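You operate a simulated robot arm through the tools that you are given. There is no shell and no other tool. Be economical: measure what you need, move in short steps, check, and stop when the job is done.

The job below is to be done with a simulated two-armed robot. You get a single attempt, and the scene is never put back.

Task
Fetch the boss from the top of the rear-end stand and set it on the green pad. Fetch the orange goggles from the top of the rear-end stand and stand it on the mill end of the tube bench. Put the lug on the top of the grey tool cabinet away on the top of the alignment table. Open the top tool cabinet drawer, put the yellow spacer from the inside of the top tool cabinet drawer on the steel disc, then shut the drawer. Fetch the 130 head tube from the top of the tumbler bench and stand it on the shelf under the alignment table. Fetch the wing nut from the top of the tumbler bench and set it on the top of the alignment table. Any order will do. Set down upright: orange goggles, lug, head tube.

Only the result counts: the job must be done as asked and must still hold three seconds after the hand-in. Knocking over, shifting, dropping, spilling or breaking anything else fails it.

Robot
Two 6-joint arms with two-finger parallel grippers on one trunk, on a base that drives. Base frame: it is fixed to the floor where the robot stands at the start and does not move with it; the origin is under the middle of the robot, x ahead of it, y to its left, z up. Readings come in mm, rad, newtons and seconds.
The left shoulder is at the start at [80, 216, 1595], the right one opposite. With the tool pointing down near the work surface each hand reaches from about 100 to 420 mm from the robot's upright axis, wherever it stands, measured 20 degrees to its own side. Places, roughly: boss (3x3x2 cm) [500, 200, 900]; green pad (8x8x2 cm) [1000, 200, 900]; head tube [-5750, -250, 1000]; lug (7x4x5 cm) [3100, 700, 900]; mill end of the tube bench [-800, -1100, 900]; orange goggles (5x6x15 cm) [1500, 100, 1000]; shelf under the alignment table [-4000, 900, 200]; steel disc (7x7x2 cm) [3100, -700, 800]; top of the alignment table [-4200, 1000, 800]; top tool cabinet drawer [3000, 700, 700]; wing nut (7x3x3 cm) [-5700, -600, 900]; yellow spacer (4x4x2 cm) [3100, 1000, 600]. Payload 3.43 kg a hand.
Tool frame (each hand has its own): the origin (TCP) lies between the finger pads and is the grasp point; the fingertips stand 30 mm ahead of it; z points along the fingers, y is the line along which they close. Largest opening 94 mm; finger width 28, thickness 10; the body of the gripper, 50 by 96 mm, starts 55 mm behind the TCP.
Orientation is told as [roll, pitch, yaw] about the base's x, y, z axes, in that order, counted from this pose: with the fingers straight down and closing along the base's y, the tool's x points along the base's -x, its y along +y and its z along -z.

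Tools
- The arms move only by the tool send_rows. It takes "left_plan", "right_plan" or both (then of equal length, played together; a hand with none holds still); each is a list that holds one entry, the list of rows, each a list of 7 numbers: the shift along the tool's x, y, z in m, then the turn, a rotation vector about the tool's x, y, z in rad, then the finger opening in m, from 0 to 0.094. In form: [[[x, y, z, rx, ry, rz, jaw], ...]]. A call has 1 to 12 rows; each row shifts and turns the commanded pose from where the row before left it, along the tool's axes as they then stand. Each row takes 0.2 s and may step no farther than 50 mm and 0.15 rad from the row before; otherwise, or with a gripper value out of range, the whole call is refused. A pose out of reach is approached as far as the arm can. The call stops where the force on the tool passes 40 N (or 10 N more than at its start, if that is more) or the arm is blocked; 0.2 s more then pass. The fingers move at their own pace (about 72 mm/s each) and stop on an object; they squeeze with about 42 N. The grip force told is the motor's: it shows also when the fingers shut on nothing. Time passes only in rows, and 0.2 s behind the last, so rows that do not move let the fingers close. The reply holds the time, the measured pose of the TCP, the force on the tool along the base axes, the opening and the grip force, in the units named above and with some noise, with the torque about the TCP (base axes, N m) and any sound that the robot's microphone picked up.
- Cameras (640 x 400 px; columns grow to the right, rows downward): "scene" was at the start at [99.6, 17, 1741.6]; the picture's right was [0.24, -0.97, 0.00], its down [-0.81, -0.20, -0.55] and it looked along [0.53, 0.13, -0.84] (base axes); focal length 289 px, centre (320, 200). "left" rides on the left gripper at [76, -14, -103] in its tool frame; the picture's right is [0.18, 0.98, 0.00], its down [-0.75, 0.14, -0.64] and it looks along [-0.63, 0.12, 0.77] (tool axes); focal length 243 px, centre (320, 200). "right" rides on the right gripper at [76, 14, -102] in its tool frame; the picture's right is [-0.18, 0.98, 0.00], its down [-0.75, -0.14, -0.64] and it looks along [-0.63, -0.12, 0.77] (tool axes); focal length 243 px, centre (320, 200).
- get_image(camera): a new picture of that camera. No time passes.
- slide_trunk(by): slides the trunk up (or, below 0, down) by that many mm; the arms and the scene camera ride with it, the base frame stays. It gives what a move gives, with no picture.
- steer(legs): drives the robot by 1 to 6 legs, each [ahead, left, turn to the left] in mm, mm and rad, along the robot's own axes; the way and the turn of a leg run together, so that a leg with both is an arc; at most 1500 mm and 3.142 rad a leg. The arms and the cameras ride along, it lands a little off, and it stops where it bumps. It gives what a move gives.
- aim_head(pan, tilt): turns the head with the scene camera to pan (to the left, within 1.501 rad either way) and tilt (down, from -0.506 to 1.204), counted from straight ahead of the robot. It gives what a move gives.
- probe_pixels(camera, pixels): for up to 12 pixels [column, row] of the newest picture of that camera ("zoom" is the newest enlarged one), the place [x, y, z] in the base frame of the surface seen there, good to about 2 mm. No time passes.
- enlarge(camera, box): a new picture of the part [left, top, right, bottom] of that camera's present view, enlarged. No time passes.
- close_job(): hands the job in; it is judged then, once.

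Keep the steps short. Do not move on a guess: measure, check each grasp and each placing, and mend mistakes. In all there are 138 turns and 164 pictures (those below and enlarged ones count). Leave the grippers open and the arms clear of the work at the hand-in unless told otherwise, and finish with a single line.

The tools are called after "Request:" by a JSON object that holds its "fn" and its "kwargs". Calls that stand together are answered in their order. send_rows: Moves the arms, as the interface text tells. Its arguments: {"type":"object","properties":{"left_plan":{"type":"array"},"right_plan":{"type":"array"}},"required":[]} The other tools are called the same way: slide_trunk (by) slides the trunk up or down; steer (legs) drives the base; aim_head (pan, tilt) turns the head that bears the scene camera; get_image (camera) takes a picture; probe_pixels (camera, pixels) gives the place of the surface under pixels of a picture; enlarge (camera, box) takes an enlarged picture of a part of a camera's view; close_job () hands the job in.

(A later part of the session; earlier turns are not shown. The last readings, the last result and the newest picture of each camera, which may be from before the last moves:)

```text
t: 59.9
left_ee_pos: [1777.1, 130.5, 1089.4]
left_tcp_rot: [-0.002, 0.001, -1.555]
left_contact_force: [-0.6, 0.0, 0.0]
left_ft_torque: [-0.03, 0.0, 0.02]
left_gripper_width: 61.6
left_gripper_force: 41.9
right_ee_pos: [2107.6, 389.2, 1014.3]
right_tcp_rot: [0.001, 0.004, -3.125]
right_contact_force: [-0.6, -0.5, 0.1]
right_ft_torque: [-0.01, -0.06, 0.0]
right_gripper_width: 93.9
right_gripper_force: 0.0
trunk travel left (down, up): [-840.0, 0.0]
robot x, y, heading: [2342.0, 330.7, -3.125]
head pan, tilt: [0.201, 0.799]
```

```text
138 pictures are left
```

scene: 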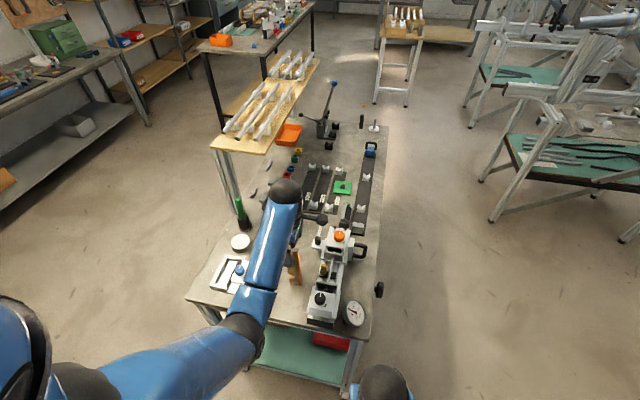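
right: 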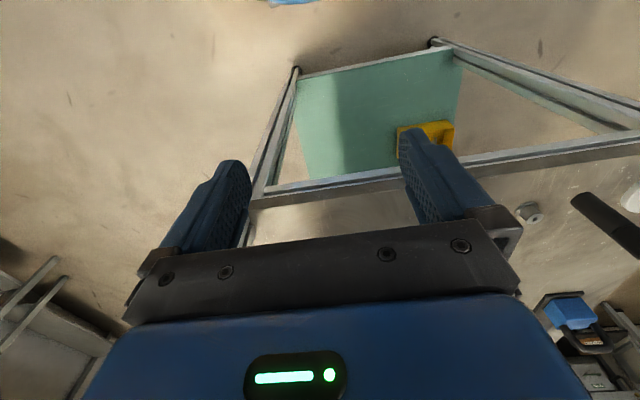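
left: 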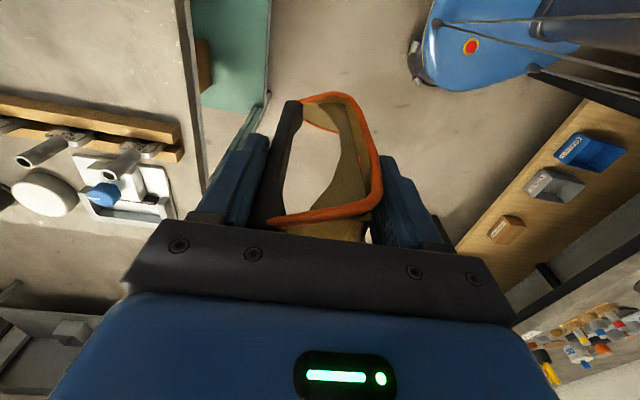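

Goggles secure. I drive back round the +y corridor to behind the stand's front and look toward the tube bench.

Request:
{"fn": "steer", "kwargs": {"legs": [[0, -520, 0], [1450, 0, 0], [1150, 0, 0], [0, 0, 1.571], [500, 0, 0]]}}

Request:
{"fn": "aim_head", "kwargs": {"pan": -0.3, "tilt": 0.6}}

Request:
{"fn": "get_image", "kwargs": {"camera": "scene"}}

```text
t: 81.6
left_ee_pos: [-68.2, -243.0, 1091.3]
left_tcp_rot: [-0.005, 0.0, 0.004]
left_contact_force: [-0.3, -0.3, 0.0]
left_ft_torque: [-0.03, 0.0, 0.01]
left_gripper_width: 61.5
left_gripper_force: 42.3
right_ee_pos: [-321.9, 89.3, 1015.2]
right_tcp_rot: [0.0, 0.0, -1.566]
right_contact_force: [-0.1, -0.3, -0.3]
right_ft_torque: [-0.03, 0.0, 0.0]
right_gripper_width: 93.8
right_gripper_force: 0.0
trunk travel left (down, up): [-840.0, 0.0]
robot x, y, heading: [-257.3, 321.5, -1.563]
head pan, tilt: [0.201, 0.799]
```

```text
t: 82.5
left_ee_pos: [-67.9, -244.8, 1088.8]
left_tcp_rot: [-0.003, 0.0, 0.003]
left_contact_force: [-0.4, 0.5, -0.4]
left_ft_torque: [-0.01, 0.0, 0.02]
left_gripper_width: 61.3
left_gripper_force: 41.9
right_ee_pos: [-321.0, 88.1, 1014.8]
right_tcp_rot: [-0.001, -0.001, -1.566]
right_contact_force: [0.4, -0.6, 0.2]
right_ft_torque: [0.0, 0.01, 0.02]
right_gripper_width: 94.0
right_gripper_force: 0.0
trunk travel left (down, up): [-840.0, 0.0]
robot x, y, heading: [-258.4, 323.0, -1.567]
head pan, tilt: [-0.3, 0.6]
```

```text
137 pictures are left
```

scene: 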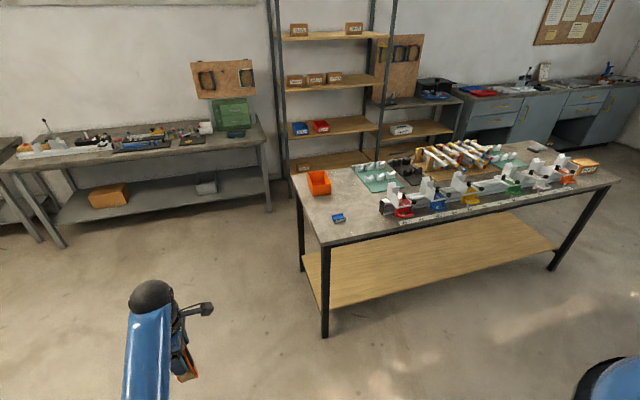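

Request:
{"fn": "probe_pixels", "kwargs": {"camera": "scene", "pixels": [[297, 180], [325, 242], [610, 185], [345, 200], [320, 205], [365, 205], [338, 217], [318, 190], [360, 180], [395, 210], [540, 145], [325, 335]]}}

Request:
{"fn": "enlarge", "kwargs": {"camera": "scene", "box": [280, 130, 460, 250]}}

Request:
{"fn": "enlarge", "kwargs": {"camera": "scene", "box": [440, 130, 620, 230]}}

```text
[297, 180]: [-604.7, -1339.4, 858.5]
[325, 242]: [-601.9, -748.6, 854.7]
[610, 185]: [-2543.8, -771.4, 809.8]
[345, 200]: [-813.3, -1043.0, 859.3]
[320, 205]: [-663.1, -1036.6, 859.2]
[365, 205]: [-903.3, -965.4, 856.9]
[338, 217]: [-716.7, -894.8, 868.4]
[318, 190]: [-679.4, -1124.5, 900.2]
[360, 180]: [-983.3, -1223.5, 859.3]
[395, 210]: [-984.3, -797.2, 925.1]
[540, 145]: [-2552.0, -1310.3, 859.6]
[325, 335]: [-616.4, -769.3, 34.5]
```

```text
3.33 times, centred on (370, 190) of scene
```

zoom: 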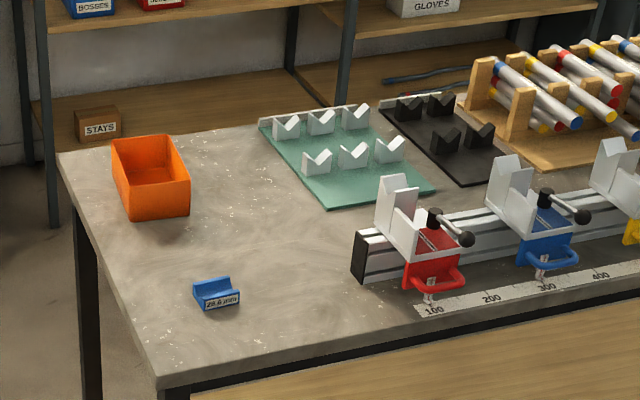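

```text
3.56 times, centred on (530, 180) of scene
```

zoom: 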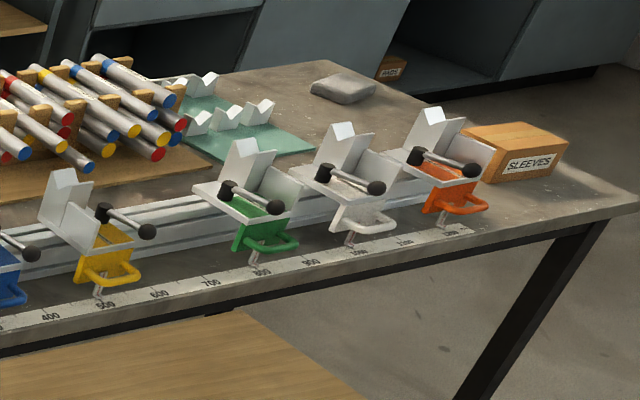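

The mill end's free surface is around (-800,-1030), z 859. I'll approach from the bench end facing -x.

Request:
{"fn": "steer", "kwargs": {"legs": [[0, 150, 0], [1150, 0, 0], [0, 0, -1.571]]}}

Request:
{"fn": "aim_head", "kwargs": {"pan": 0.1, "tilt": 0.8}}

Request:
{"fn": "get_image", "kwargs": {"camera": "scene"}}

```text
t: 93.2
left_ee_pos: [-671.1, -1028.6, 1091.5]
left_tcp_rot: [-0.003, 0.0, -1.566]
left_contact_force: [0.1, -0.3, -1.7]
left_ft_torque: [-0.03, -0.03, 0.01]
left_gripper_width: 61.2
left_gripper_force: 41.8
right_ee_pos: [-336.8, -774.0, 1014.5]
right_tcp_rot: [0.001, 0.0, -3.136]
right_contact_force: [-0.5, 0.7, -0.2]
right_ft_torque: [0.0, -0.01, -0.02]
right_gripper_width: 93.8
right_gripper_force: 0.0
trunk travel left (down, up): [-840.0, 0.0]
robot x, y, heading: [-100.2, -836.5, -3.132]
head pan, tilt: [-0.3, 0.6]
```

```text
t: 94.1
left_ee_pos: [-670.6, -1028.9, 1090.9]
left_tcp_rot: [-0.005, 0.0, -1.565]
left_contact_force: [0.5, 0.2, -0.6]
left_ft_torque: [-0.03, 0.02, 0.05]
left_gripper_width: 61.5
left_gripper_force: 42.1
right_ee_pos: [-338.3, -773.1, 1014.5]
right_tcp_rot: [0.0, 0.001, -3.136]
right_contact_force: [0.6, -0.3, 0.2]
right_ft_torque: [0.02, -0.02, 0.03]
right_gripper_width: 93.9
right_gripper_force: 0.0
trunk travel left (down, up): [-840.0, 0.0]
robot x, y, heading: [-105.2, -839.8, -3.137]
head pan, tilt: [0.099, 0.799]
```

```text
134 pictures are left
```

scene: 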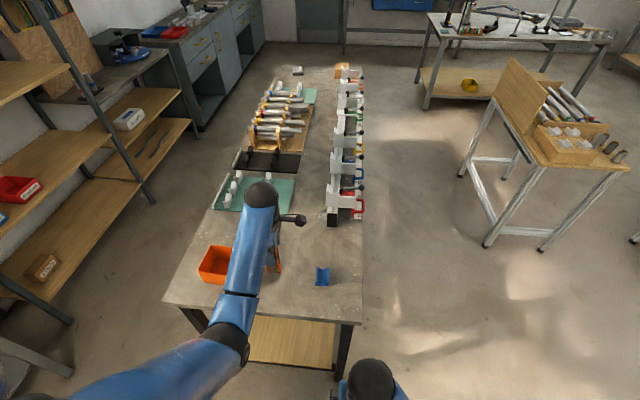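

Request:
{"fn": "steer", "kwargs": {"legs": [[120, 0, 0]]}}

Request:
{"fn": "slide_trunk", "kwargs": {"by": -90}}

Request:
{"fn": "get_image", "kwargs": {"camera": "left"}}

```text
t: 95.3
left_ee_pos: [-782.6, -1029.6, 1094.7]
left_tcp_rot: [-0.009, 0.0, -1.565]
left_contact_force: [0.1, 0.1, -1.1]
left_ft_torque: [0.0, 0.05, 0.02]
left_gripper_width: 61.2
left_gripper_force: 42.2
right_ee_pos: [-448.5, -774.0, 1016.2]
right_tcp_rot: [0.002, -0.005, -3.137]
right_contact_force: [-0.2, -0.9, 1.0]
right_ft_torque: [-0.03, 0.05, -0.01]
right_gripper_width: 94.1
right_gripper_force: 0.1
trunk travel left (down, up): [-840.0, 0.0]
robot x, y, heading: [-222.6, -835.7, -3.138]
head pan, tilt: [0.099, 0.799]
```

```text
t: 96.6
left_ee_pos: [-786.4, -1030.0, 1001.3]
left_tcp_rot: [-0.006, -0.001, -1.563]
left_contact_force: [0.0, 0.2, 0.0]
left_ft_torque: [0.01, 0.05, 0.0]
left_gripper_width: 61.0
left_gripper_force: 41.9
right_ee_pos: [-453.4, -774.9, 925.3]
right_tcp_rot: [0.001, 0.001, -3.136]
right_contact_force: [-0.3, -0.1, -0.4]
right_ft_torque: [0.01, 0.03, 0.02]
right_gripper_width: 93.9
right_gripper_force: 0.2
trunk travel left (down, up): [-750.0, 90.0]
robot x, y, heading: [-220.8, -833.8, -3.138]
head pan, tilt: [0.099, 0.799]
```

```text
133 pictures are left
```

left: 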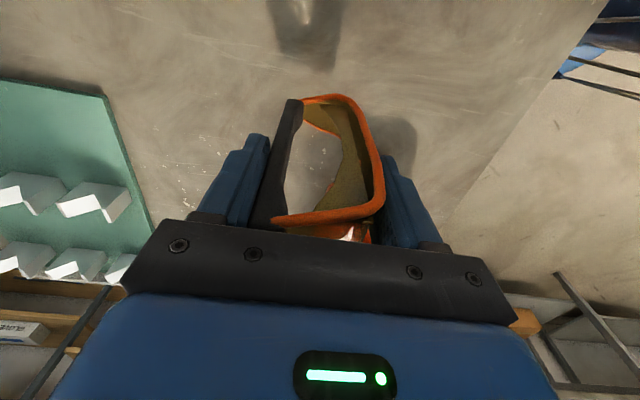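

Request:
{"fn": "send_rows", "kwargs": {"left_plan": [[[0, 0, 0.015, 0, 0, 0, 0.0], [0, 0, 0.01, 0, 0, 0, 0.0], [0, 0, 0.002, 0, 0, 0, 0.0], [0, 0, 0.002, 0, 0, 0, 0.0], [0, 0, 0, 0, 0, 0, 0.0]]]}}

Request:
{"fn": "get_image", "kwargs": {"camera": "left"}}

Request:
{"fn": "enlarge", "kwargs": {"camera": "scene", "box": [180, 180, 380, 330]}}

```text
t: 97.8
left_ee_pos: [-787.3, -1030.5, 973.3]
left_tcp_rot: [-0.005, 0.001, -1.565]
left_contact_force: [-0.4, -0.6, -0.9]
left_ft_torque: [0.0, 0.03, -0.02]
left_gripper_width: 61.3
left_gripper_force: 42.2
right_ee_pos: [-455.1, -774.0, 925.0]
right_tcp_rot: [0.001, 0.001, -3.136]
right_contact_force: [-1.6, 0.7, 0.6]
right_ft_torque: [0.03, -0.02, -0.03]
right_gripper_width: 93.9
right_gripper_force: 0.1
trunk travel left (down, up): [-750.0, 90.0]
robot x, y, heading: [-219.8, -839.0, -3.132]
head pan, tilt: [0.099, 0.799]
```

```text
132 pictures are left
```

left: 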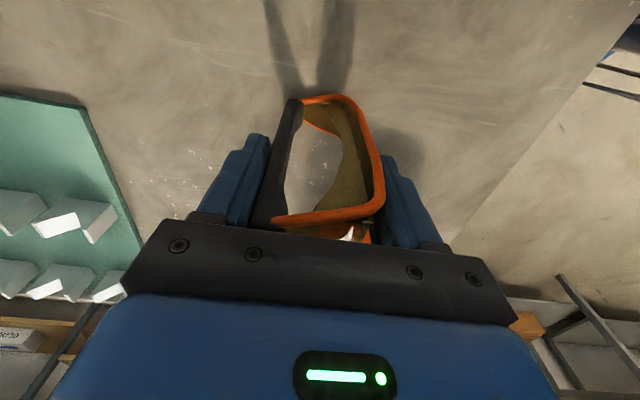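

```text
2.67 times, centred on (280, 255) of scene
```

zoom: 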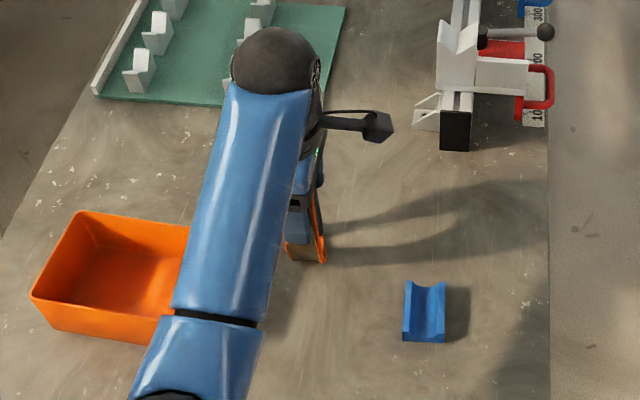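

Creep down until contact.

Request:
{"fn": "send_rows", "kwargs": {"left_plan": [[[0, 0, 0.001, 0, 0, 0, 0.0], [0, 0, 0.001, 0, 0, 0, 0.0], [0, 0, 0, 0, 0, 0, 0.0]]]}}

Request:
{"fn": "probe_pixels", "kwargs": {"camera": "zoom", "pixels": [[305, 285], [300, 250], [318, 262], [310, 235], [190, 235], [260, 345], [330, 300]]}}

```text
t: 98.6
left_ee_pos: [-786.4, -1030.2, 971.7]
left_tcp_rot: [-0.005, 0.0, -1.566]
left_contact_force: [-0.7, -0.6, 7.5]
left_ft_torque: [0.03, -0.14, 0.01]
left_gripper_width: 61.4
left_gripper_force: 42.3
right_ee_pos: [-453.6, -775.5, 925.0]
right_tcp_rot: [0.0, 0.0, -3.137]
right_contact_force: [1.5, 0.0, 0.2]
right_ft_torque: [0.01, 0.03, 0.04]
right_gripper_width: 94.3
right_gripper_force: 0.0
trunk travel left (down, up): [-750.0, 90.0]
robot x, y, heading: [-215.5, -836.8, -3.137]
head pan, tilt: [0.099, 0.799]
```

```text
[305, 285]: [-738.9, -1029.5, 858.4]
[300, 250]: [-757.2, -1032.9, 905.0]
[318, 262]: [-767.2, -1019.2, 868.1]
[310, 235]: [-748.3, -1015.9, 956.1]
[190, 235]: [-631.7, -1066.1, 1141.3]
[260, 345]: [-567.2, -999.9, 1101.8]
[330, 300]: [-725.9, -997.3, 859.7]
```

Contact at 7.5 N. Release gently and rise straight up.

Request:
{"fn": "send_rows", "kwargs": {"left_plan": [[[0, 0, 0, 0, 0, 0, 0.066], [0, 0, 0, 0, 0, 0, 0.08], [0, 0, 0, 0, 0, 0, 0.094], [0, 0, 0, 0, 0, 0, 0.094], [0, 0, -0.03, 0, 0, 0, 0.094], [0, 0, -0.04, 0, 0, 0, 0.094]]]}}

Request:
{"fn": "slide_trunk", "kwargs": {"by": 90}}

Request:
{"fn": "get_image", "kwargs": {"camera": "left"}}

```text
t: 100.0
left_ee_pos: [-803.6, -1028.8, 1012.4]
left_tcp_rot: [-0.003, 0.0, -1.565]
left_contact_force: [0.2, 0.7, 0.4]
left_ft_torque: [-0.02, -0.01, 0.02]
left_gripper_width: 93.9
left_gripper_force: 0.1
left hand out of reach, approached as far as the arm can: row 6
right_ee_pos: [-454.4, -774.3, 924.3]
right_tcp_rot: [-0.001, -0.001, -3.136]
right_contact_force: [-0.5, -0.8, -0.7]
right_ft_torque: [-0.01, 0.02, -0.01]
right_gripper_width: 94.0
right_gripper_force: 0.0
trunk travel left (down, up): [-750.0, 90.0]
robot x, y, heading: [-220.9, -833.3, -3.136]
head pan, tilt: [0.099, 0.799]
```

```text
t: 101.2
left_ee_pos: [-804.8, -1027.0, 1102.2]
left_tcp_rot: [-0.005, 0.0, -1.564]
left_contact_force: [-0.1, 0.3, 0.0]
left_ft_torque: [-0.04, 0.0, 0.02]
left_gripper_width: 93.9
left_gripper_force: 0.0
right_ee_pos: [-454.1, -775.9, 1015.3]
right_tcp_rot: [0.0, -0.001, -3.136]
right_contact_force: [-0.1, 0.2, 0.8]
right_ft_torque: [0.0, -0.02, 0.01]
right_gripper_width: 94.0
right_gripper_force: 0.0
trunk travel left (down, up): [-840.0, 0.0]
robot x, y, heading: [-218.4, -836.3, -3.135]
head pan, tilt: [0.099, 0.799]
```

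```text
130 pictures are left
```

left: 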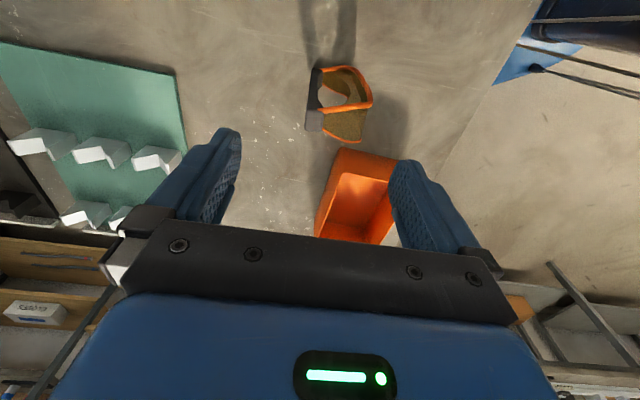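

Goggles stand upright at the mill end. Now I drive to the grey tool cabinet.

Request:
{"fn": "steer", "kwargs": {"legs": [[-200, 0, 0], [0, -1300, 0], [300, 0, 0], [0, 0, 3.14], [0, 380, 0]]}}

Request:
{"fn": "steer", "kwargs": {"legs": [[1300, 0, 0], [1100, 0, 0]]}}

Request:
{"fn": "aim_head", "kwargs": {"pan": 0.0, "tilt": 0.7}}

Request:
{"fn": "get_image", "kwargs": {"camera": "scene"}}

```text
t: 120.0
left_ee_pos: [239.0, 1048.5, 1103.7]
left_tcp_rot: [-0.006, -0.003, 1.602]
left_contact_force: [0.4, -0.6, 0.0]
left_ft_torque: [0.03, 0.0, 0.02]
left_gripper_width: 93.9
left_gripper_force: 0.0
right_ee_pos: [-103.9, 783.4, 1015.1]
right_tcp_rot: [0.002, 0.001, 0.035]
right_contact_force: [-0.4, 0.5, -0.4]
right_ft_torque: [0.03, 0.0, -0.02]
right_gripper_width: 94.0
right_gripper_force: 0.1
trunk travel left (down, up): [-840.0, 0.0]
robot x, y, heading: [-340.4, 843.3, 0.034]
head pan, tilt: [0.099, 0.799]
```

```text
t: 131.7
left_ee_pos: [2627.5, 1116.1, 1103.7]
left_tcp_rot: [-0.007, -0.001, 1.595]
left_contact_force: [-0.2, 0.5, 0.0]
left_ft_torque: [0.01, 0.0, 0.0]
left_gripper_width: 94.1
left_gripper_force: 0.2
right_ee_pos: [2281.2, 856.7, 1014.3]
right_tcp_rot: [-0.002, 0.001, 0.026]
right_contact_force: [-0.7, 0.0, 0.7]
right_ft_torque: [0.02, -0.02, 0.01]
right_gripper_width: 93.8
right_gripper_force: 0.1
trunk travel left (down, up): [-840.0, 0.0]
robot x, y, heading: [2049.2, 915.8, 0.025]
head pan, tilt: [0.099, 0.799]
```

```text
t: 132.4
left_ee_pos: [2626.8, 1117.1, 1102.8]
left_tcp_rot: [-0.006, 0.001, 1.596]
left_contact_force: [-0.5, -1.5, 0.1]
left_ft_torque: [0.05, -0.03, -0.01]
left_gripper_width: 94.1
left_gripper_force: 0.1
right_ee_pos: [2283.3, 855.8, 1015.1]
right_tcp_rot: [0.0, -0.001, 0.026]
right_contact_force: [0.2, -0.5, -0.8]
right_ft_torque: [0.03, 0.03, 0.02]
right_gripper_width: 94.1
right_gripper_force: 0.1
trunk travel left (down, up): [-840.0, 0.0]
robot x, y, heading: [2047.3, 910.9, 0.03]
head pan, tilt: [0.0, 0.7]
```

```text
129 pictures are left
```

scene: 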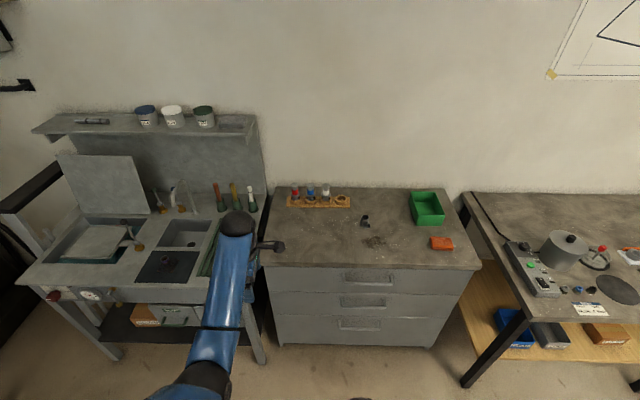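

Request:
{"fn": "enlarge", "kwargs": {"camera": "scene", "box": [260, 170, 480, 350]}}

Request:
{"fn": "enlarge", "kwargs": {"camera": "scene", "box": [470, 180, 640, 320]}}

Request:
{"fn": "probe_pixels", "kwargs": {"camera": "scene", "pixels": [[364, 221], [270, 266], [478, 268], [273, 192], [440, 192], [345, 278], [392, 278], [368, 278], [440, 243], [622, 290], [343, 300], [440, 345]]}}

```text
2.22 times, centred on (370, 260) of scene
```

zoom: 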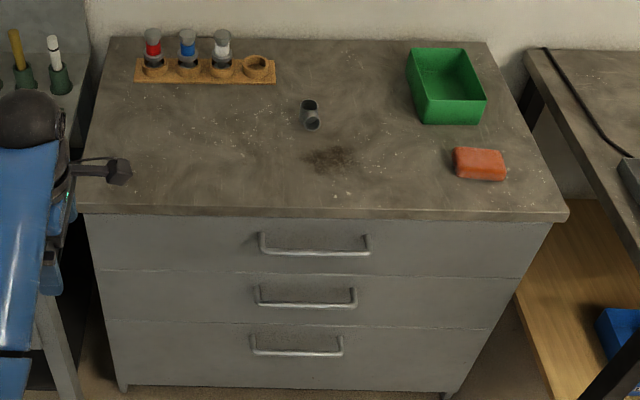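

```text
2.86 times, centred on (555, 250) of scene
```

zoom: 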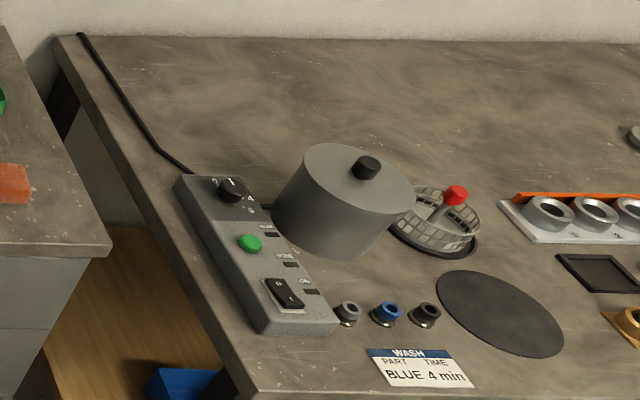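

```text
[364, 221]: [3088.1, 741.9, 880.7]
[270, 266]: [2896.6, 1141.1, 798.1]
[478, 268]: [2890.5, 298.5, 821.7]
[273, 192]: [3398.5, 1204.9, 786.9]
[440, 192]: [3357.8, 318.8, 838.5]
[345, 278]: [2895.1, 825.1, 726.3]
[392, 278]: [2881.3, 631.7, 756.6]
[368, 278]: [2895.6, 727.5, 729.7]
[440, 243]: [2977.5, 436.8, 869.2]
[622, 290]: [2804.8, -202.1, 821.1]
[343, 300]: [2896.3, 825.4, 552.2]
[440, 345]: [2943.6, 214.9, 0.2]
```

The lug is at about (3088,742); top drawer handle around z 740, y 630–825. I measure the handle and lug closely.

Request:
{"fn": "enlarge", "kwargs": {"camera": "scene", "box": [335, 255, 405, 300]}}

Request:
{"fn": "probe_pixels", "kwargs": {"camera": "zoom", "pixels": [[103, 168], [110, 225], [250, 222], [400, 222], [520, 220], [540, 180], [320, 180], [320, 20], [320, 215], [320, 228], [320, 330]]}}

```text
8.89 times, centred on (370, 278) of scene
```

zoom: 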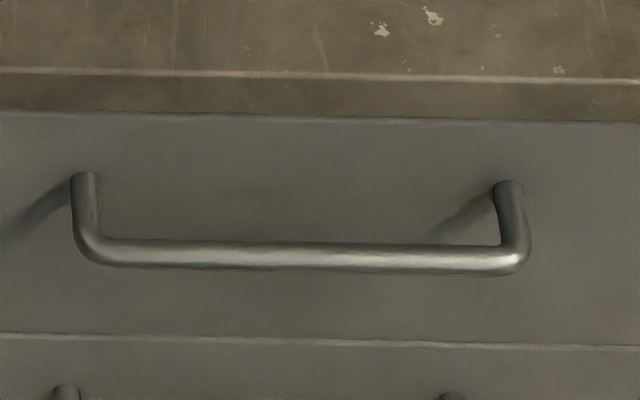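

```text
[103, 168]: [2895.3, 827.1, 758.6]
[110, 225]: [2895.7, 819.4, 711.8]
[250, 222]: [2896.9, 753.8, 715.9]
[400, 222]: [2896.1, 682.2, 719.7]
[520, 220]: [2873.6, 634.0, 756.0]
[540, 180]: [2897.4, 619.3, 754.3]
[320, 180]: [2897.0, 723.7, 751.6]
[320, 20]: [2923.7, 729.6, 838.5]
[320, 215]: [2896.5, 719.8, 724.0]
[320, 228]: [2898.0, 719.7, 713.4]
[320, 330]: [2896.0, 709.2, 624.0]
```

Request:
{"fn": "probe_pixels", "kwargs": {"camera": "zoom", "pixels": [[300, 250], [300, 257], [300, 264], [150, 250], [450, 257], [85, 200], [515, 220], [200, 338], [400, 345], [100, 95]]}}

```text
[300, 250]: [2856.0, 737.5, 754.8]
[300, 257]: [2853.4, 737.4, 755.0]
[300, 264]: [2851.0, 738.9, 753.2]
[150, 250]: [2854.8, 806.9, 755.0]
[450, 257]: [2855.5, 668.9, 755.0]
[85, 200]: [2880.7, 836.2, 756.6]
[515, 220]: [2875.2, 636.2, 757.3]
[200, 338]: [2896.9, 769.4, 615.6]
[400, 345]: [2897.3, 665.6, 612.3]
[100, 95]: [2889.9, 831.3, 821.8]
```

Bar centre ≈ (2857, 737, 750), 33 mm clear of the face. I tilt the left hand 45° forward, closing in the x–z plane, to hook and grip the bar; then strafe and lower the trunk.

Request:
{"fn": "send_rows", "kwargs": {"left_plan": [[[0, 0, 0, 0.131, 0, 0, 0.03], [0, 0, 0, 0.131, 0, 0, 0.03], [0, 0, 0, 0.131, 0, 0, 0.03], [0, 0, 0, 0.131, 0, 0, 0.03], [0, 0, 0, 0.131, 0, 0, 0.03], [0, 0, 0, 0.13, 0, 0, 0.03]]]}}

Request:
{"fn": "steer", "kwargs": {"legs": [[0, 0, -0.028], [0, -380, 0]]}}

Request:
{"fn": "slide_trunk", "kwargs": {"by": -345}}

Request:
{"fn": "get_image", "kwargs": {"camera": "left"}}

```text
t: 133.8
left_ee_pos: [2628.0, 1116.0, 1103.5]
left_tcp_rot: [-0.794, -0.001, 1.595]
left_contact_force: [0.2, 0.1, 0.4]
left_ft_torque: [-0.02, 0.03, 0.02]
left_gripper_width: 30.2
left_gripper_force: 0.0
right_ee_pos: [2282.1, 855.0, 1015.2]
right_tcp_rot: [-0.002, -0.001, 0.027]
right_contact_force: [0.6, 0.0, 0.2]
right_ft_torque: [-0.01, -0.03, 0.03]
right_gripper_width: 94.3
right_gripper_force: 0.2
trunk travel left (down, up): [-840.0, 0.0]
robot x, y, heading: [2048.1, 914.6, 0.028]
head pan, tilt: [0.0, 0.7]
```

```text
t: 136.6
left_ee_pos: [2632.6, 723.6, 1102.5]
left_tcp_rot: [-0.79, 0.004, 1.568]
left_contact_force: [-0.2, 0.1, 0.6]
left_ft_torque: [-0.03, 0.02, -0.03]
left_gripper_width: 29.8
left_gripper_force: 0.1
right_ee_pos: [2279.1, 472.3, 1014.8]
right_tcp_rot: [-0.004, 0.0, -0.002]
right_contact_force: [0.1, 0.3, 0.3]
right_ft_torque: [0.01, 0.01, 0.01]
right_gripper_width: 93.9
right_gripper_force: 0.1
trunk travel left (down, up): [-840.0, 0.0]
robot x, y, heading: [2044.8, 534.2, 0.0]
head pan, tilt: [0.0, 0.7]
```

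```text
t: 139.9
left_ee_pos: [2632.5, 720.5, 758.8]
left_tcp_rot: [-0.789, 0.0, 1.567]
left_contact_force: [0.9, 0.4, 0.1]
left_ft_torque: [0.0, -0.01, -0.01]
left_gripper_width: 29.7
left_gripper_force: 0.1
right_ee_pos: [2280.8, 470.7, 668.8]
right_tcp_rot: [-0.001, 0.0, -0.002]
right_contact_force: [-0.8, 0.2, -0.7]
right_ft_torque: [0.0, -0.01, 0.03]
right_gripper_width: 94.2
right_gripper_force: 0.1
trunk travel left (down, up): [-495.0, 345.0]
robot x, y, heading: [2046.7, 530.0, -0.004]
head pan, tilt: [0.0, 0.7]
```

```text
125 pictures are left
```

left: 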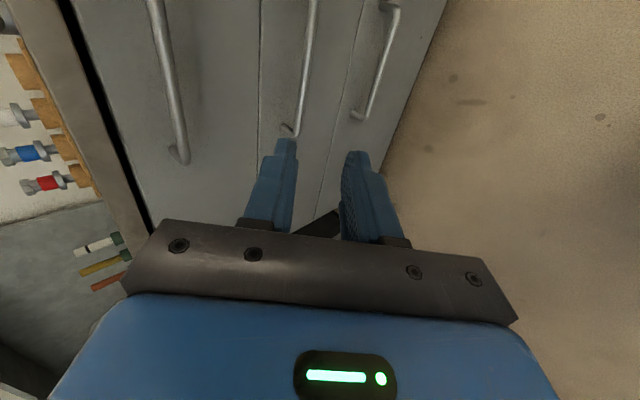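

Request:
{"fn": "slide_trunk", "kwargs": {"by": 57}}

Request:
{"fn": "steer", "kwargs": {"legs": [[160, 15, 0]]}}

Request:
{"fn": "get_image", "kwargs": {"camera": "left"}}

```text
t: 140.9
left_ee_pos: [2632.3, 721.4, 814.5]
left_tcp_rot: [-0.792, 0.0, 1.567]
left_contact_force: [0.2, 0.5, -0.3]
left_ft_torque: [-0.01, 0.0, -0.02]
left_gripper_width: 29.7
left_gripper_force: 0.1
right_ee_pos: [2279.7, 469.7, 726.7]
right_tcp_rot: [-0.001, -0.001, -0.001]
right_contact_force: [-0.4, -0.1, -0.3]
right_ft_torque: [0.03, -0.01, 0.01]
right_gripper_width: 94.0
right_gripper_force: 0.0
trunk travel left (down, up): [-552.0, 288.0]
robot x, y, heading: [2049.0, 537.8, -0.004]
head pan, tilt: [0.0, 0.7]
```

```text
t: 142.3
left_ee_pos: [2790.5, 736.3, 814.9]
left_tcp_rot: [-0.794, -0.001, 1.568]
left_contact_force: [0.4, -0.7, 0.2]
left_ft_torque: [-0.01, 0.01, 0.02]
left_gripper_width: 30.1
left_gripper_force: 0.1
right_ee_pos: [2437.9, 483.3, 727.2]
right_tcp_rot: [-0.002, 0.001, -0.003]
right_contact_force: [0.1, 0.6, 0.3]
right_ft_torque: [0.03, -0.01, -0.03]
right_gripper_width: 94.1
right_gripper_force: 0.1
trunk travel left (down, up): [-552.0, 288.0]
robot x, y, heading: [2208.2, 550.1, -0.002]
head pan, tilt: [0.0, 0.7]
```

```text
124 pictures are left
```

left: 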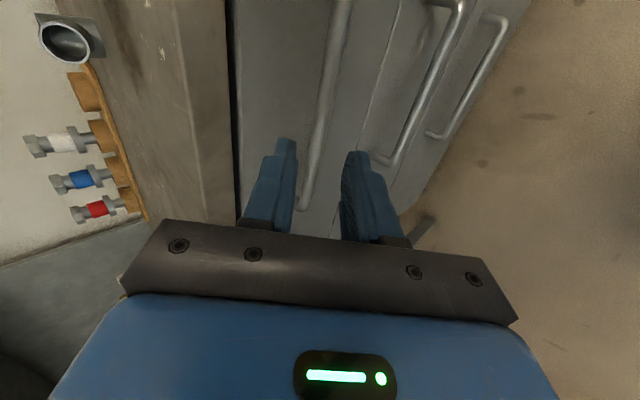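

Request:
{"fn": "probe_pixels", "kwargs": {"camera": "left", "pixels": [[325, 130], [318, 150], [314, 165], [331, 100], [327, 150], [65, 45]]}}

```text
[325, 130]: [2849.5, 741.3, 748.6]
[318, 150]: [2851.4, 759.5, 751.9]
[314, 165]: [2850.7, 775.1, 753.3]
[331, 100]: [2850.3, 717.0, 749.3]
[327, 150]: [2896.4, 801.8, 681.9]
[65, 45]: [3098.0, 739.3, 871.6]
```

Alignment is within 2.5 mm. Advance 80 mm along the fingers, then close.

Request:
{"fn": "send_rows", "kwargs": {"left_plan": [[[0, 0.001, 0.03, 0, 0, 0, 0.03], [0, 0.001, 0.03, 0, 0, 0, 0.03], [0, 0, 0.02, 0, 0, 0, 0.03], [0, 0, 0, 0, 0, 0, 0.03]]]}}

Request:
{"fn": "get_image", "kwargs": {"camera": "left"}}

```text
t: 143.3
left_ee_pos: [2846.2, 734.5, 757.0]
left_tcp_rot: [-0.792, 0.0, 1.566]
left_contact_force: [0.1, 1.1, -0.6]
left_ft_torque: [-0.03, 0.0, 0.0]
left_gripper_width: 29.9
left_gripper_force: 0.1
right_ee_pos: [2438.7, 483.9, 725.7]
right_tcp_rot: [-0.001, 0.001, -0.002]
right_contact_force: [-0.8, -0.6, 1.0]
right_ft_torque: [0.0, 0.02, -0.02]
right_gripper_width: 94.0
right_gripper_force: 0.1
trunk travel left (down, up): [-552.0, 288.0]
robot x, y, heading: [2204.8, 549.4, -0.006]
head pan, tilt: [0.0, 0.7]
```

```text
123 pictures are left
```

left: 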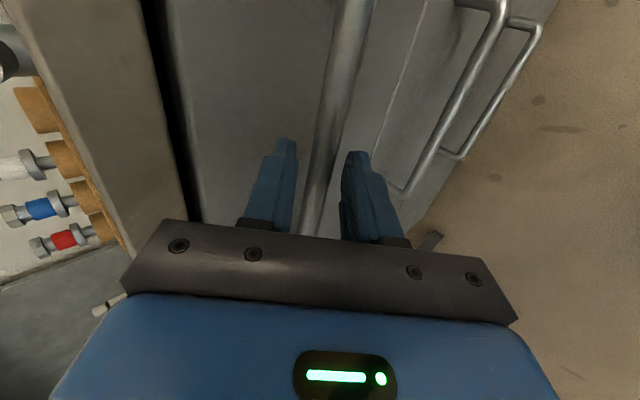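

Bar lies between the fingers. Close on it, then pull by driving back 100 mm as a test.

Request:
{"fn": "send_rows", "kwargs": {"left_plan": [[[0, 0, 0, 0, 0, 0, 0.0], [0, 0, 0, 0, 0, 0, 0.0], [0, 0, 0, 0, 0, 0, 0.0]]]}}

Request:
{"fn": "steer", "kwargs": {"legs": [[-100, 0, 0]]}}

Request:
{"fn": "get_image", "kwargs": {"camera": "scene"}}

```text
t: 144.2
left_ee_pos: [2848.1, 733.6, 757.4]
left_tcp_rot: [-0.791, 0.001, 1.567]
left_contact_force: [2.0, 0.4, 5.0]
left_ft_torque: [0.06, -0.1, -0.17]
left_gripper_width: 13.7
left_gripper_force: 45.3
right_ee_pos: [2438.6, 485.4, 726.7]
right_tcp_rot: [-0.003, 0.0, -0.002]
right_contact_force: [0.7, -0.6, -0.1]
right_ft_torque: [0.0, 0.0, -0.02]
right_gripper_width: 94.3
right_gripper_force: 0.0
trunk travel left (down, up): [-552.0, 288.0]
robot x, y, heading: [2209.1, 545.2, -0.002]
head pan, tilt: [0.0, 0.7]
```

```text
t: 145.3
left_ee_pos: [2750.0, 734.0, 758.6]
left_tcp_rot: [-0.792, 0.001, 1.567]
left_contact_force: [2.7, -2.6, 4.0]
left_ft_torque: [0.17, -0.29, 0.05]
left_gripper_width: 13.6
left_gripper_force: 45.0
right_ee_pos: [2340.1, 484.3, 727.1]
right_tcp_rot: [-0.001, 0.0, -0.004]
right_contact_force: [0.0, -0.1, -0.5]
right_ft_torque: [0.0, 0.01, -0.01]
right_gripper_width: 94.3
right_gripper_force: 0.1
trunk travel left (down, up): [-552.0, 288.0]
robot x, y, heading: [2107.5, 550.3, -0.004]
head pan, tilt: [0.0, 0.7]
```

```text
122 pictures are left
```

scene: 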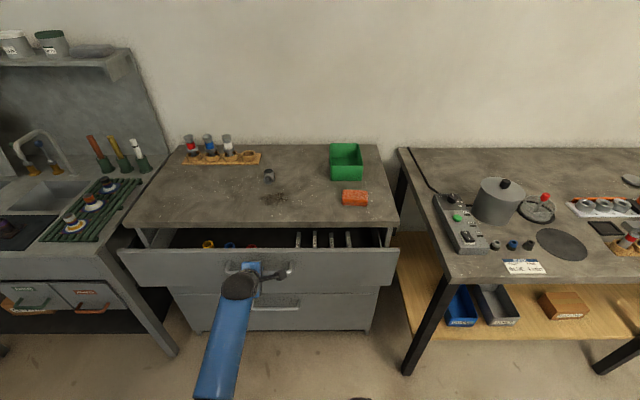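

The drawer slides. A yellow item appears at (207,243). Pull another 170 mm.

Request:
{"fn": "steer", "kwargs": {"legs": [[-170, 0, 0]]}}

Request:
{"fn": "get_image", "kwargs": {"camera": "scene"}}

Request:
{"fn": "enlarge", "kwargs": {"camera": "scene", "box": [90, 200, 410, 320]}}

```text
t: 146.8
left_ee_pos: [2581.4, 734.3, 758.7]
left_tcp_rot: [-0.795, -0.001, 1.564]
left_contact_force: [3.3, -1.5, -2.5]
left_ft_torque: [0.42, -0.17, 0.45]
left_gripper_width: 13.7
left_gripper_force: 45.4
right_ee_pos: [2171.5, 485.8, 726.7]
right_tcp_rot: [0.0, 0.002, -0.005]
right_contact_force: [-0.5, 0.2, -0.1]
right_ft_torque: [-0.01, 0.0, 0.02]
right_gripper_width: 93.8
right_gripper_force: 0.1
trunk travel left (down, up): [-552.0, 288.0]
robot x, y, heading: [1937.8, 551.3, -0.003]
head pan, tilt: [0.0, 0.7]
```

```text
121 pictures are left
```

scene: 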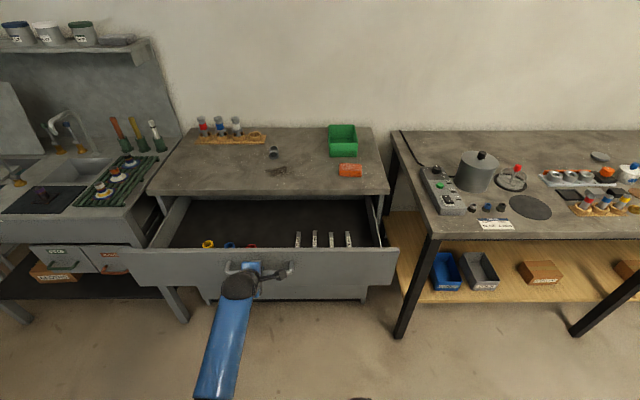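

```text
2.00 times, centred on (250, 260) of scene
```

zoom: 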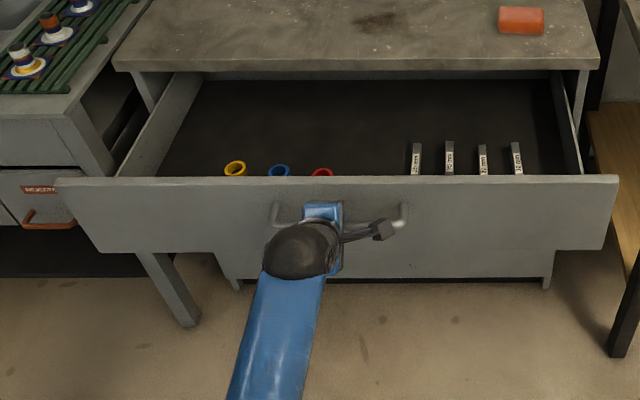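

Three rings: yellow at zoom (235,168), blue and red. Measure them and the drawer edges.

Request:
{"fn": "probe_pixels", "kwargs": {"camera": "zoom", "pixels": [[226, 167], [244, 167], [235, 162], [235, 174], [234, 168], [280, 168], [322, 171], [200, 150], [235, 182], [120, 185], [150, 150], [350, 100]]}}

```text
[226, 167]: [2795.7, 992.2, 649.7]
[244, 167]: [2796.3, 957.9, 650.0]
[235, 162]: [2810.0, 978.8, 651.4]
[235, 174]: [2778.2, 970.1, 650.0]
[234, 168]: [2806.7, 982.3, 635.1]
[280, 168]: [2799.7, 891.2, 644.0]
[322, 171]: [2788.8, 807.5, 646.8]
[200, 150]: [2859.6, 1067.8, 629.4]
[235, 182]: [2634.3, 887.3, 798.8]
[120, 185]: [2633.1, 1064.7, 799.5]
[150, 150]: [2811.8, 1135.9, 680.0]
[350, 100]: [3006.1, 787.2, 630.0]
```

Spacer centre ≈ (2795,975), top 650, floor 630; neighbours lie along y, so left hand closing along x suits. Release the handle, retreat, raise the trunk and turn the hand vertical.

Request:
{"fn": "send_rows", "kwargs": {"left_plan": [[[0, 0, 0, 0, 0, 0, 0.03], [0, 0, 0, 0, 0, 0, 0.03], [0, 0, -0.02, 0, 0, 0, 0.03], [0, 0, -0.03, 0, 0, 0, 0.03], [0, 0, -0.03, 0, 0, 0, 0.03]]]}}

Request:
{"fn": "slide_trunk", "kwargs": {"by": 130}}

Request:
{"fn": "send_rows", "kwargs": {"left_plan": [[[0, 0, 0, -0.132, 0, 0, 0.064], [0, 0, 0, -0.132, 0, 0, 0.064], [0, 0, 0, -0.132, 0, 0, 0.064], [0, 0, 0, -0.132, 0, 0, 0.064], [0, 0, 0, -0.132, 0, 0, 0.064], [0, 0, 0, -0.131, 0, 0, 0.064]]]}}

Request:
{"fn": "get_image", "kwargs": {"camera": "scene"}}

```text
t: 148.0
left_ee_pos: [2523.6, 734.2, 815.1]
left_tcp_rot: [-0.797, 0.0, 1.565]
left_contact_force: [0.1, -0.4, 0.2]
left_ft_torque: [-0.02, -0.01, 0.02]
left_gripper_width: 30.1
left_gripper_force: 0.0
right_ee_pos: [2171.7, 483.7, 727.3]
right_tcp_rot: [0.001, 0.0, -0.005]
right_contact_force: [-0.6, 0.0, -0.4]
right_ft_torque: [-0.02, 0.01, -0.01]
right_gripper_width: 93.8
right_gripper_force: 0.0
trunk travel left (down, up): [-552.0, 288.0]
robot x, y, heading: [1942.6, 550.7, -0.01]
head pan, tilt: [0.0, 0.7]
```

```text
t: 149.5
left_ee_pos: [2523.5, 733.5, 944.9]
left_tcp_rot: [-0.796, 0.001, 1.564]
left_contact_force: [-0.5, -0.3, -0.3]
left_ft_torque: [0.04, 0.03, 0.03]
left_gripper_width: 29.9
left_gripper_force: 0.0
right_ee_pos: [2171.4, 485.2, 857.0]
right_tcp_rot: [0.0, 0.0, -0.006]
right_contact_force: [-0.6, 0.1, 0.5]
right_ft_torque: [-0.01, 0.02, -0.02]
right_gripper_width: 93.9
right_gripper_force: 0.0
trunk travel left (down, up): [-682.0, 158.0]
robot x, y, heading: [1938.4, 547.9, -0.002]
head pan, tilt: [0.0, 0.7]
```

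```text
t: 150.9
left_ee_pos: [2524.9, 734.5, 944.1]
left_tcp_rot: [-0.002, 0.0, 1.565]
left_contact_force: [0.5, 1.2, 0.2]
left_ft_torque: [0.03, 0.02, 0.02]
left_gripper_width: 63.9
left_gripper_force: 0.0
right_ee_pos: [2172.1, 483.9, 857.3]
right_tcp_rot: [0.002, 0.001, -0.005]
right_contact_force: [-0.2, 0.1, -0.1]
right_ft_torque: [0.02, 0.01, -0.01]
right_gripper_width: 94.1
right_gripper_force: 0.0
trunk travel left (down, up): [-682.0, 158.0]
robot x, y, heading: [1944.5, 551.7, -0.008]
head pan, tilt: [0.0, 0.7]
```

```text
119 pictures are left
```

scene: 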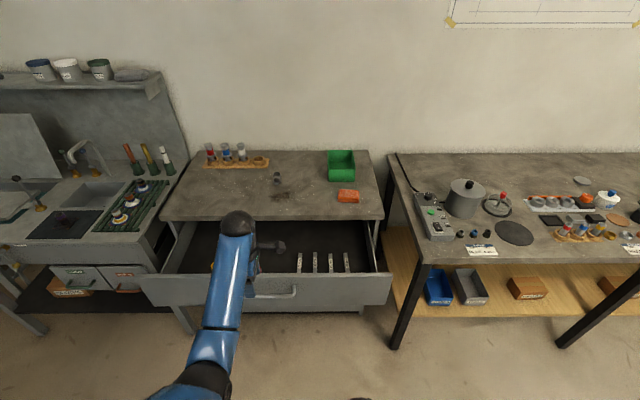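

Request:
{"fn": "steer", "kwargs": {"legs": [[0, 241, 0], [270, 0, 0]]}}

Request:
{"fn": "get_image", "kwargs": {"camera": "left"}}

```text
t: 154.2
left_ee_pos: [2793.9, 973.8, 946.2]
left_tcp_rot: [-0.006, 0.001, 1.566]
left_contact_force: [-0.8, -0.3, 0.5]
left_ft_torque: [0.02, -0.03, -0.03]
left_gripper_width: 64.0
left_gripper_force: 0.0
right_ee_pos: [2440.0, 726.5, 857.0]
right_tcp_rot: [-0.002, -0.002, -0.004]
right_contact_force: [-0.1, -0.3, 0.0]
right_ft_torque: [0.0, 0.02, -0.01]
right_gripper_width: 94.2
right_gripper_force: 0.0
trunk travel left (down, up): [-682.0, 158.0]
robot x, y, heading: [2208.2, 788.2, -0.005]
head pan, tilt: [0.0, 0.7]
```

```text
118 pictures are left
```

left: 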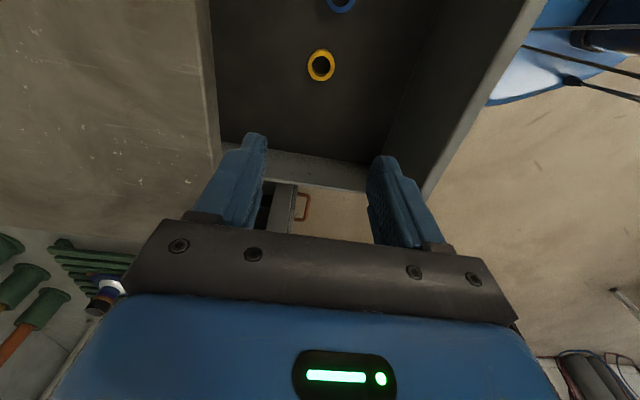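

Request:
{"fn": "probe_pixels", "kwargs": {"camera": "left", "pixels": [[310, 65], [332, 65], [321, 52], [321, 79], [340, 100], [440, 170], [205, 100], [280, 150]]}}

Request:
{"fn": "slide_trunk", "kwargs": {"by": -220}}

Request:
{"fn": "get_image", "kwargs": {"camera": "left"}}

```text
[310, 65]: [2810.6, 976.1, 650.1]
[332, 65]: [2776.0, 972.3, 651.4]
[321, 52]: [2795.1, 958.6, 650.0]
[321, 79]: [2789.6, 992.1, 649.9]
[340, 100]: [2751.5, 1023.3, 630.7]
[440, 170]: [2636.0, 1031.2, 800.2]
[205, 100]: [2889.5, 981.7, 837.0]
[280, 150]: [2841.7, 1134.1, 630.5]
```

```text
t: 156.6
left_ee_pos: [2793.6, 974.2, 723.7]
left_tcp_rot: [-0.005, 0.0, 1.564]
left_contact_force: [0.5, 0.4, 0.4]
left_ft_torque: [-0.01, 0.03, 0.0]
left_gripper_width: 63.9
left_gripper_force: 0.0
right_ee_pos: [2440.0, 725.5, 638.1]
right_tcp_rot: [0.0, 0.0, -0.003]
right_contact_force: [-0.6, 0.4, 0.4]
right_ft_torque: [-0.04, 0.02, 0.01]
right_gripper_width: 93.9
right_gripper_force: 0.0
trunk travel left (down, up): [-462.0, 378.0]
robot x, y, heading: [2207.9, 791.0, -0.011]
head pan, tilt: [0.0, 0.7]
```

```text
117 pictures are left
```

left: 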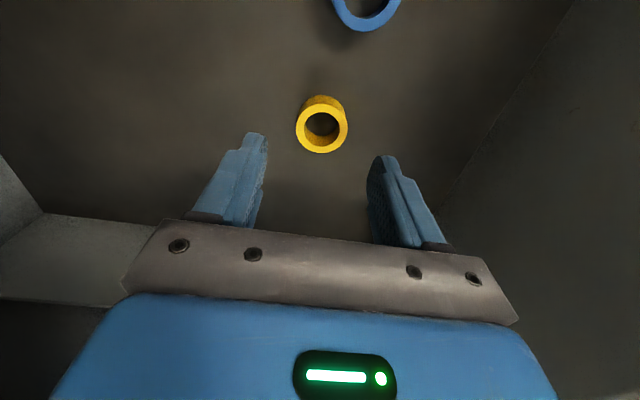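

Aligned. Descend 60 mm (tips z≈634) and close.

Request:
{"fn": "send_rows", "kwargs": {"left_plan": [[[0, 0, 0.03, 0, 0, 0, 0.064], [0, 0, 0.03, 0, 0, 0, 0.064], [0, 0, 0, 0, 0, 0, 0.064], [0, 0, 0, 0, 0, 0, 0.0], [0, 0, 0, 0, 0, 0, 0.0], [0, 0, 0, 0, 0, 0, 0.0], [0, 0, 0, 0, 0, 0, 0.0]]]}}

Request:
{"fn": "get_image", "kwargs": {"camera": "left"}}

```text
t: 158.4
left_ee_pos: [2813.4, 974.9, 695.5]
left_tcp_rot: [-0.077, 0.001, 1.57]
left_contact_force: [0.6, -0.2, -0.1]
left_ft_torque: [-0.02, 0.03, 0.02]
left_gripper_width: 0.3
left_gripper_force: 33.2
right_ee_pos: [2438.8, 723.8, 636.2]
right_tcp_rot: [0.0, -0.005, -0.002]
right_contact_force: [0.7, 0.7, 0.9]
right_ft_torque: [-0.01, 0.03, 0.01]
right_gripper_width: 94.2
right_gripper_force: 0.1
trunk travel left (down, up): [-462.0, 378.0]
robot x, y, heading: [2209.7, 797.0, -0.002]
head pan, tilt: [0.0, 0.7]
stopped in row 7 (left hand): the arm was blocked; the commanded pose is now the measured one
```

```text
116 pictures are left
```

left: 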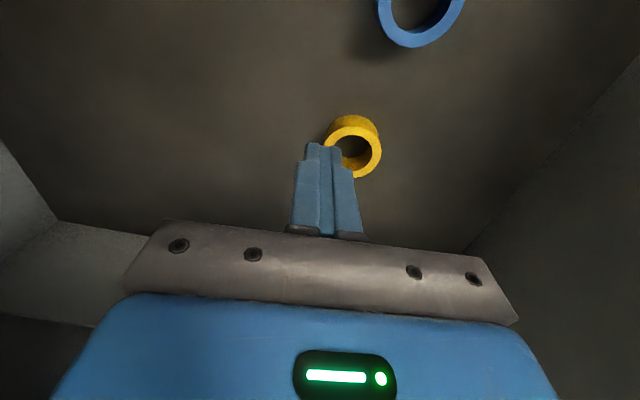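

The arm was blocked before reaching (likely forearm on the drawer front). The fingers shut above the ring. I look at the scene.

Request:
{"fn": "aim_head", "kwargs": {"pan": 0.25, "tilt": 1.1}}

Request:
{"fn": "get_image", "kwargs": {"camera": "scene"}}

```text
t: 159.2
left_ee_pos: [2807.6, 975.2, 695.4]
left_tcp_rot: [-0.069, 0.0, 1.569]
left_contact_force: [-0.5, -0.2, 0.8]
left_ft_torque: [0.01, 0.02, -0.03]
left_gripper_width: 0.0
left_gripper_force: 32.9
right_ee_pos: [2436.1, 724.6, 638.5]
right_tcp_rot: [0.002, -0.009, -0.002]
right_contact_force: [-0.6, 0.2, -0.2]
right_ft_torque: [-0.02, 0.03, -0.01]
right_gripper_width: 94.0
right_gripper_force: 0.1
trunk travel left (down, up): [-462.0, 378.0]
robot x, y, heading: [2215.9, 790.1, -0.006]
head pan, tilt: [0.25, 1.1]
```

```text
115 pictures are left
```

scene: 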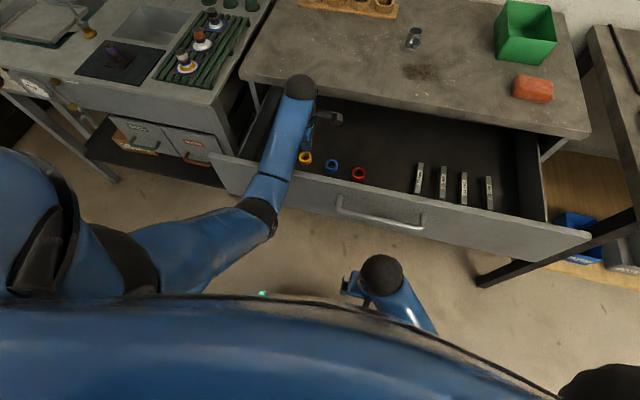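

The forearm rests on the drawer front. I undo the tilt, raise the trunk 70 mm, and pull the hand back so the base can go 50 mm nearer, giving a steeper forearm.

Request:
{"fn": "send_rows", "kwargs": {"left_plan": [[[0, 0, -0.02, -0.035, 0, 0, 0.0], [0, 0, -0.02, -0.035, 0, 0, 0.0], [0, 0, 0, 0, 0, 0, 0.0]]]}}

Request:
{"fn": "slide_trunk", "kwargs": {"by": 70}}

Request:
{"fn": "send_rows", "kwargs": {"left_plan": [[[0, 0.03, 0.02, 0, 0, 0, 0.06], [0, 0.032, 0.02, 0, 0, 0, 0.06]]]}}

```text
t: 160.0
left_ee_pos: [2804.6, 975.0, 721.8]
left_tcp_rot: [0.026, 0.002, 1.568]
left_contact_force: [0.1, -0.9, -0.1]
left_ft_torque: [-0.02, 0.0, -0.02]
left_gripper_width: 0.0
left_gripper_force: 33.3
right_ee_pos: [2441.4, 725.3, 636.9]
right_tcp_rot: [-0.002, 0.0, -0.002]
right_contact_force: [-0.4, 0.7, -1.1]
right_ft_torque: [-0.03, 0.03, 0.07]
right_gripper_width: 94.3
right_gripper_force: 0.0
trunk travel left (down, up): [-462.0, 378.0]
robot x, y, heading: [2207.8, 789.9, -0.003]
head pan, tilt: [0.25, 1.1]
```

```text
t: 161.1
left_ee_pos: [2805.4, 975.7, 791.8]
left_tcp_rot: [0.024, 0.002, 1.567]
left_contact_force: [-0.4, 0.4, -0.3]
left_ft_torque: [-0.01, 0.04, 0.01]
left_gripper_width: 0.0
left_gripper_force: 33.0
right_ee_pos: [2442.0, 725.4, 706.9]
right_tcp_rot: [-0.002, 0.0, -0.003]
right_contact_force: [-0.5, 0.6, -0.7]
right_ft_torque: [0.03, 0.01, -0.01]
right_gripper_width: 94.0
right_gripper_force: 0.1
trunk travel left (down, up): [-532.0, 308.0]
robot x, y, heading: [2210.1, 789.8, -0.0]
head pan, tilt: [0.25, 1.1]
```

```text
t: 161.7
left_ee_pos: [2741.1, 976.9, 754.9]
left_tcp_rot: [0.026, 0.003, 1.565]
left_contact_force: [-0.5, 0.2, 0.0]
left_ft_torque: [0.02, 0.02, -0.04]
left_gripper_width: 59.9
left_gripper_force: 0.0
right_ee_pos: [2440.6, 725.7, 706.6]
right_tcp_rot: [-0.001, 0.0, -0.005]
right_contact_force: [-0.3, -0.3, -0.1]
right_ft_torque: [-0.01, 0.05, -0.04]
right_gripper_width: 94.3
right_gripper_force: 0.1
trunk travel left (down, up): [-532.0, 308.0]
robot x, y, heading: [2209.5, 792.4, -0.005]
head pan, tilt: [0.25, 1.1]
```

Request:
{"fn": "steer", "kwargs": {"legs": [[50, 0, 0]]}}

Request:
{"fn": "send_rows", "kwargs": {"left_plan": [[[0, 0, 0.005, 0.026, 0, 0, 0.06], [0, 0, 0, 0, 0, 0, 0.06]]]}}

Request:
{"fn": "get_image", "kwargs": {"camera": "left"}}

Request:
{"fn": "get_image", "kwargs": {"camera": "scene"}}

```text
t: 162.6
left_ee_pos: [2788.7, 974.5, 756.6]
left_tcp_rot: [0.023, 0.003, 1.567]
left_contact_force: [-1.0, -0.1, -0.6]
left_ft_torque: [0.03, 0.0, -0.01]
left_gripper_width: 59.8
left_gripper_force: 0.1
right_ee_pos: [2488.4, 725.4, 707.5]
right_tcp_rot: [-0.004, -0.002, -0.004]
right_contact_force: [0.9, -1.0, -0.4]
right_ft_torque: [0.04, 0.0, 0.0]
right_gripper_width: 94.1
right_gripper_force: 0.1
trunk travel left (down, up): [-532.0, 308.0]
robot x, y, heading: [2259.1, 791.2, -0.004]
head pan, tilt: [0.25, 1.1]
```

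```text
t: 163.2
left_ee_pos: [2790.4, 974.0, 750.1]
left_tcp_rot: [-0.003, 0.001, 1.567]
left_contact_force: [0.1, -0.3, -0.8]
left_ft_torque: [-0.01, 0.02, -0.05]
left_gripper_width: 59.9
left_gripper_force: 0.1
right_ee_pos: [2490.0, 725.7, 707.8]
right_tcp_rot: [-0.003, -0.003, -0.004]
right_contact_force: [0.0, -0.3, -0.6]
right_ft_torque: [-0.02, -0.02, 0.0]
right_gripper_width: 93.7
right_gripper_force: 0.1
trunk travel left (down, up): [-532.0, 308.0]
robot x, y, heading: [2255.5, 789.4, -0.002]
head pan, tilt: [0.25, 1.1]
```

```text
114 pictures are left
```

left: 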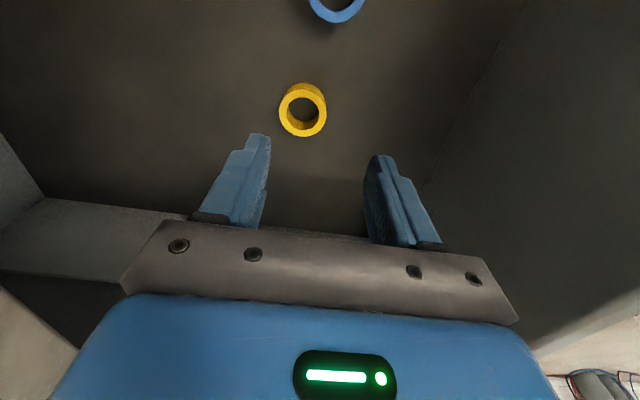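

```text
113 pictures are left
```

scene: 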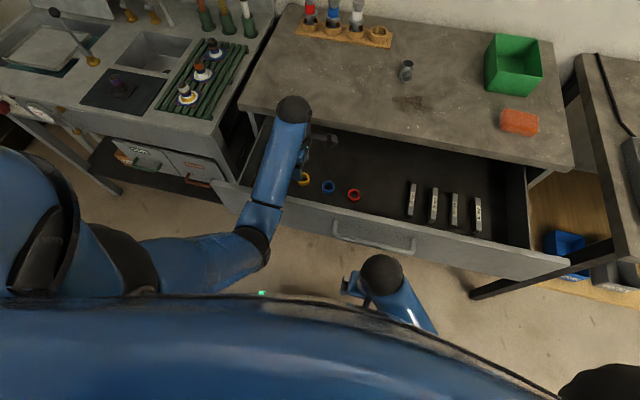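

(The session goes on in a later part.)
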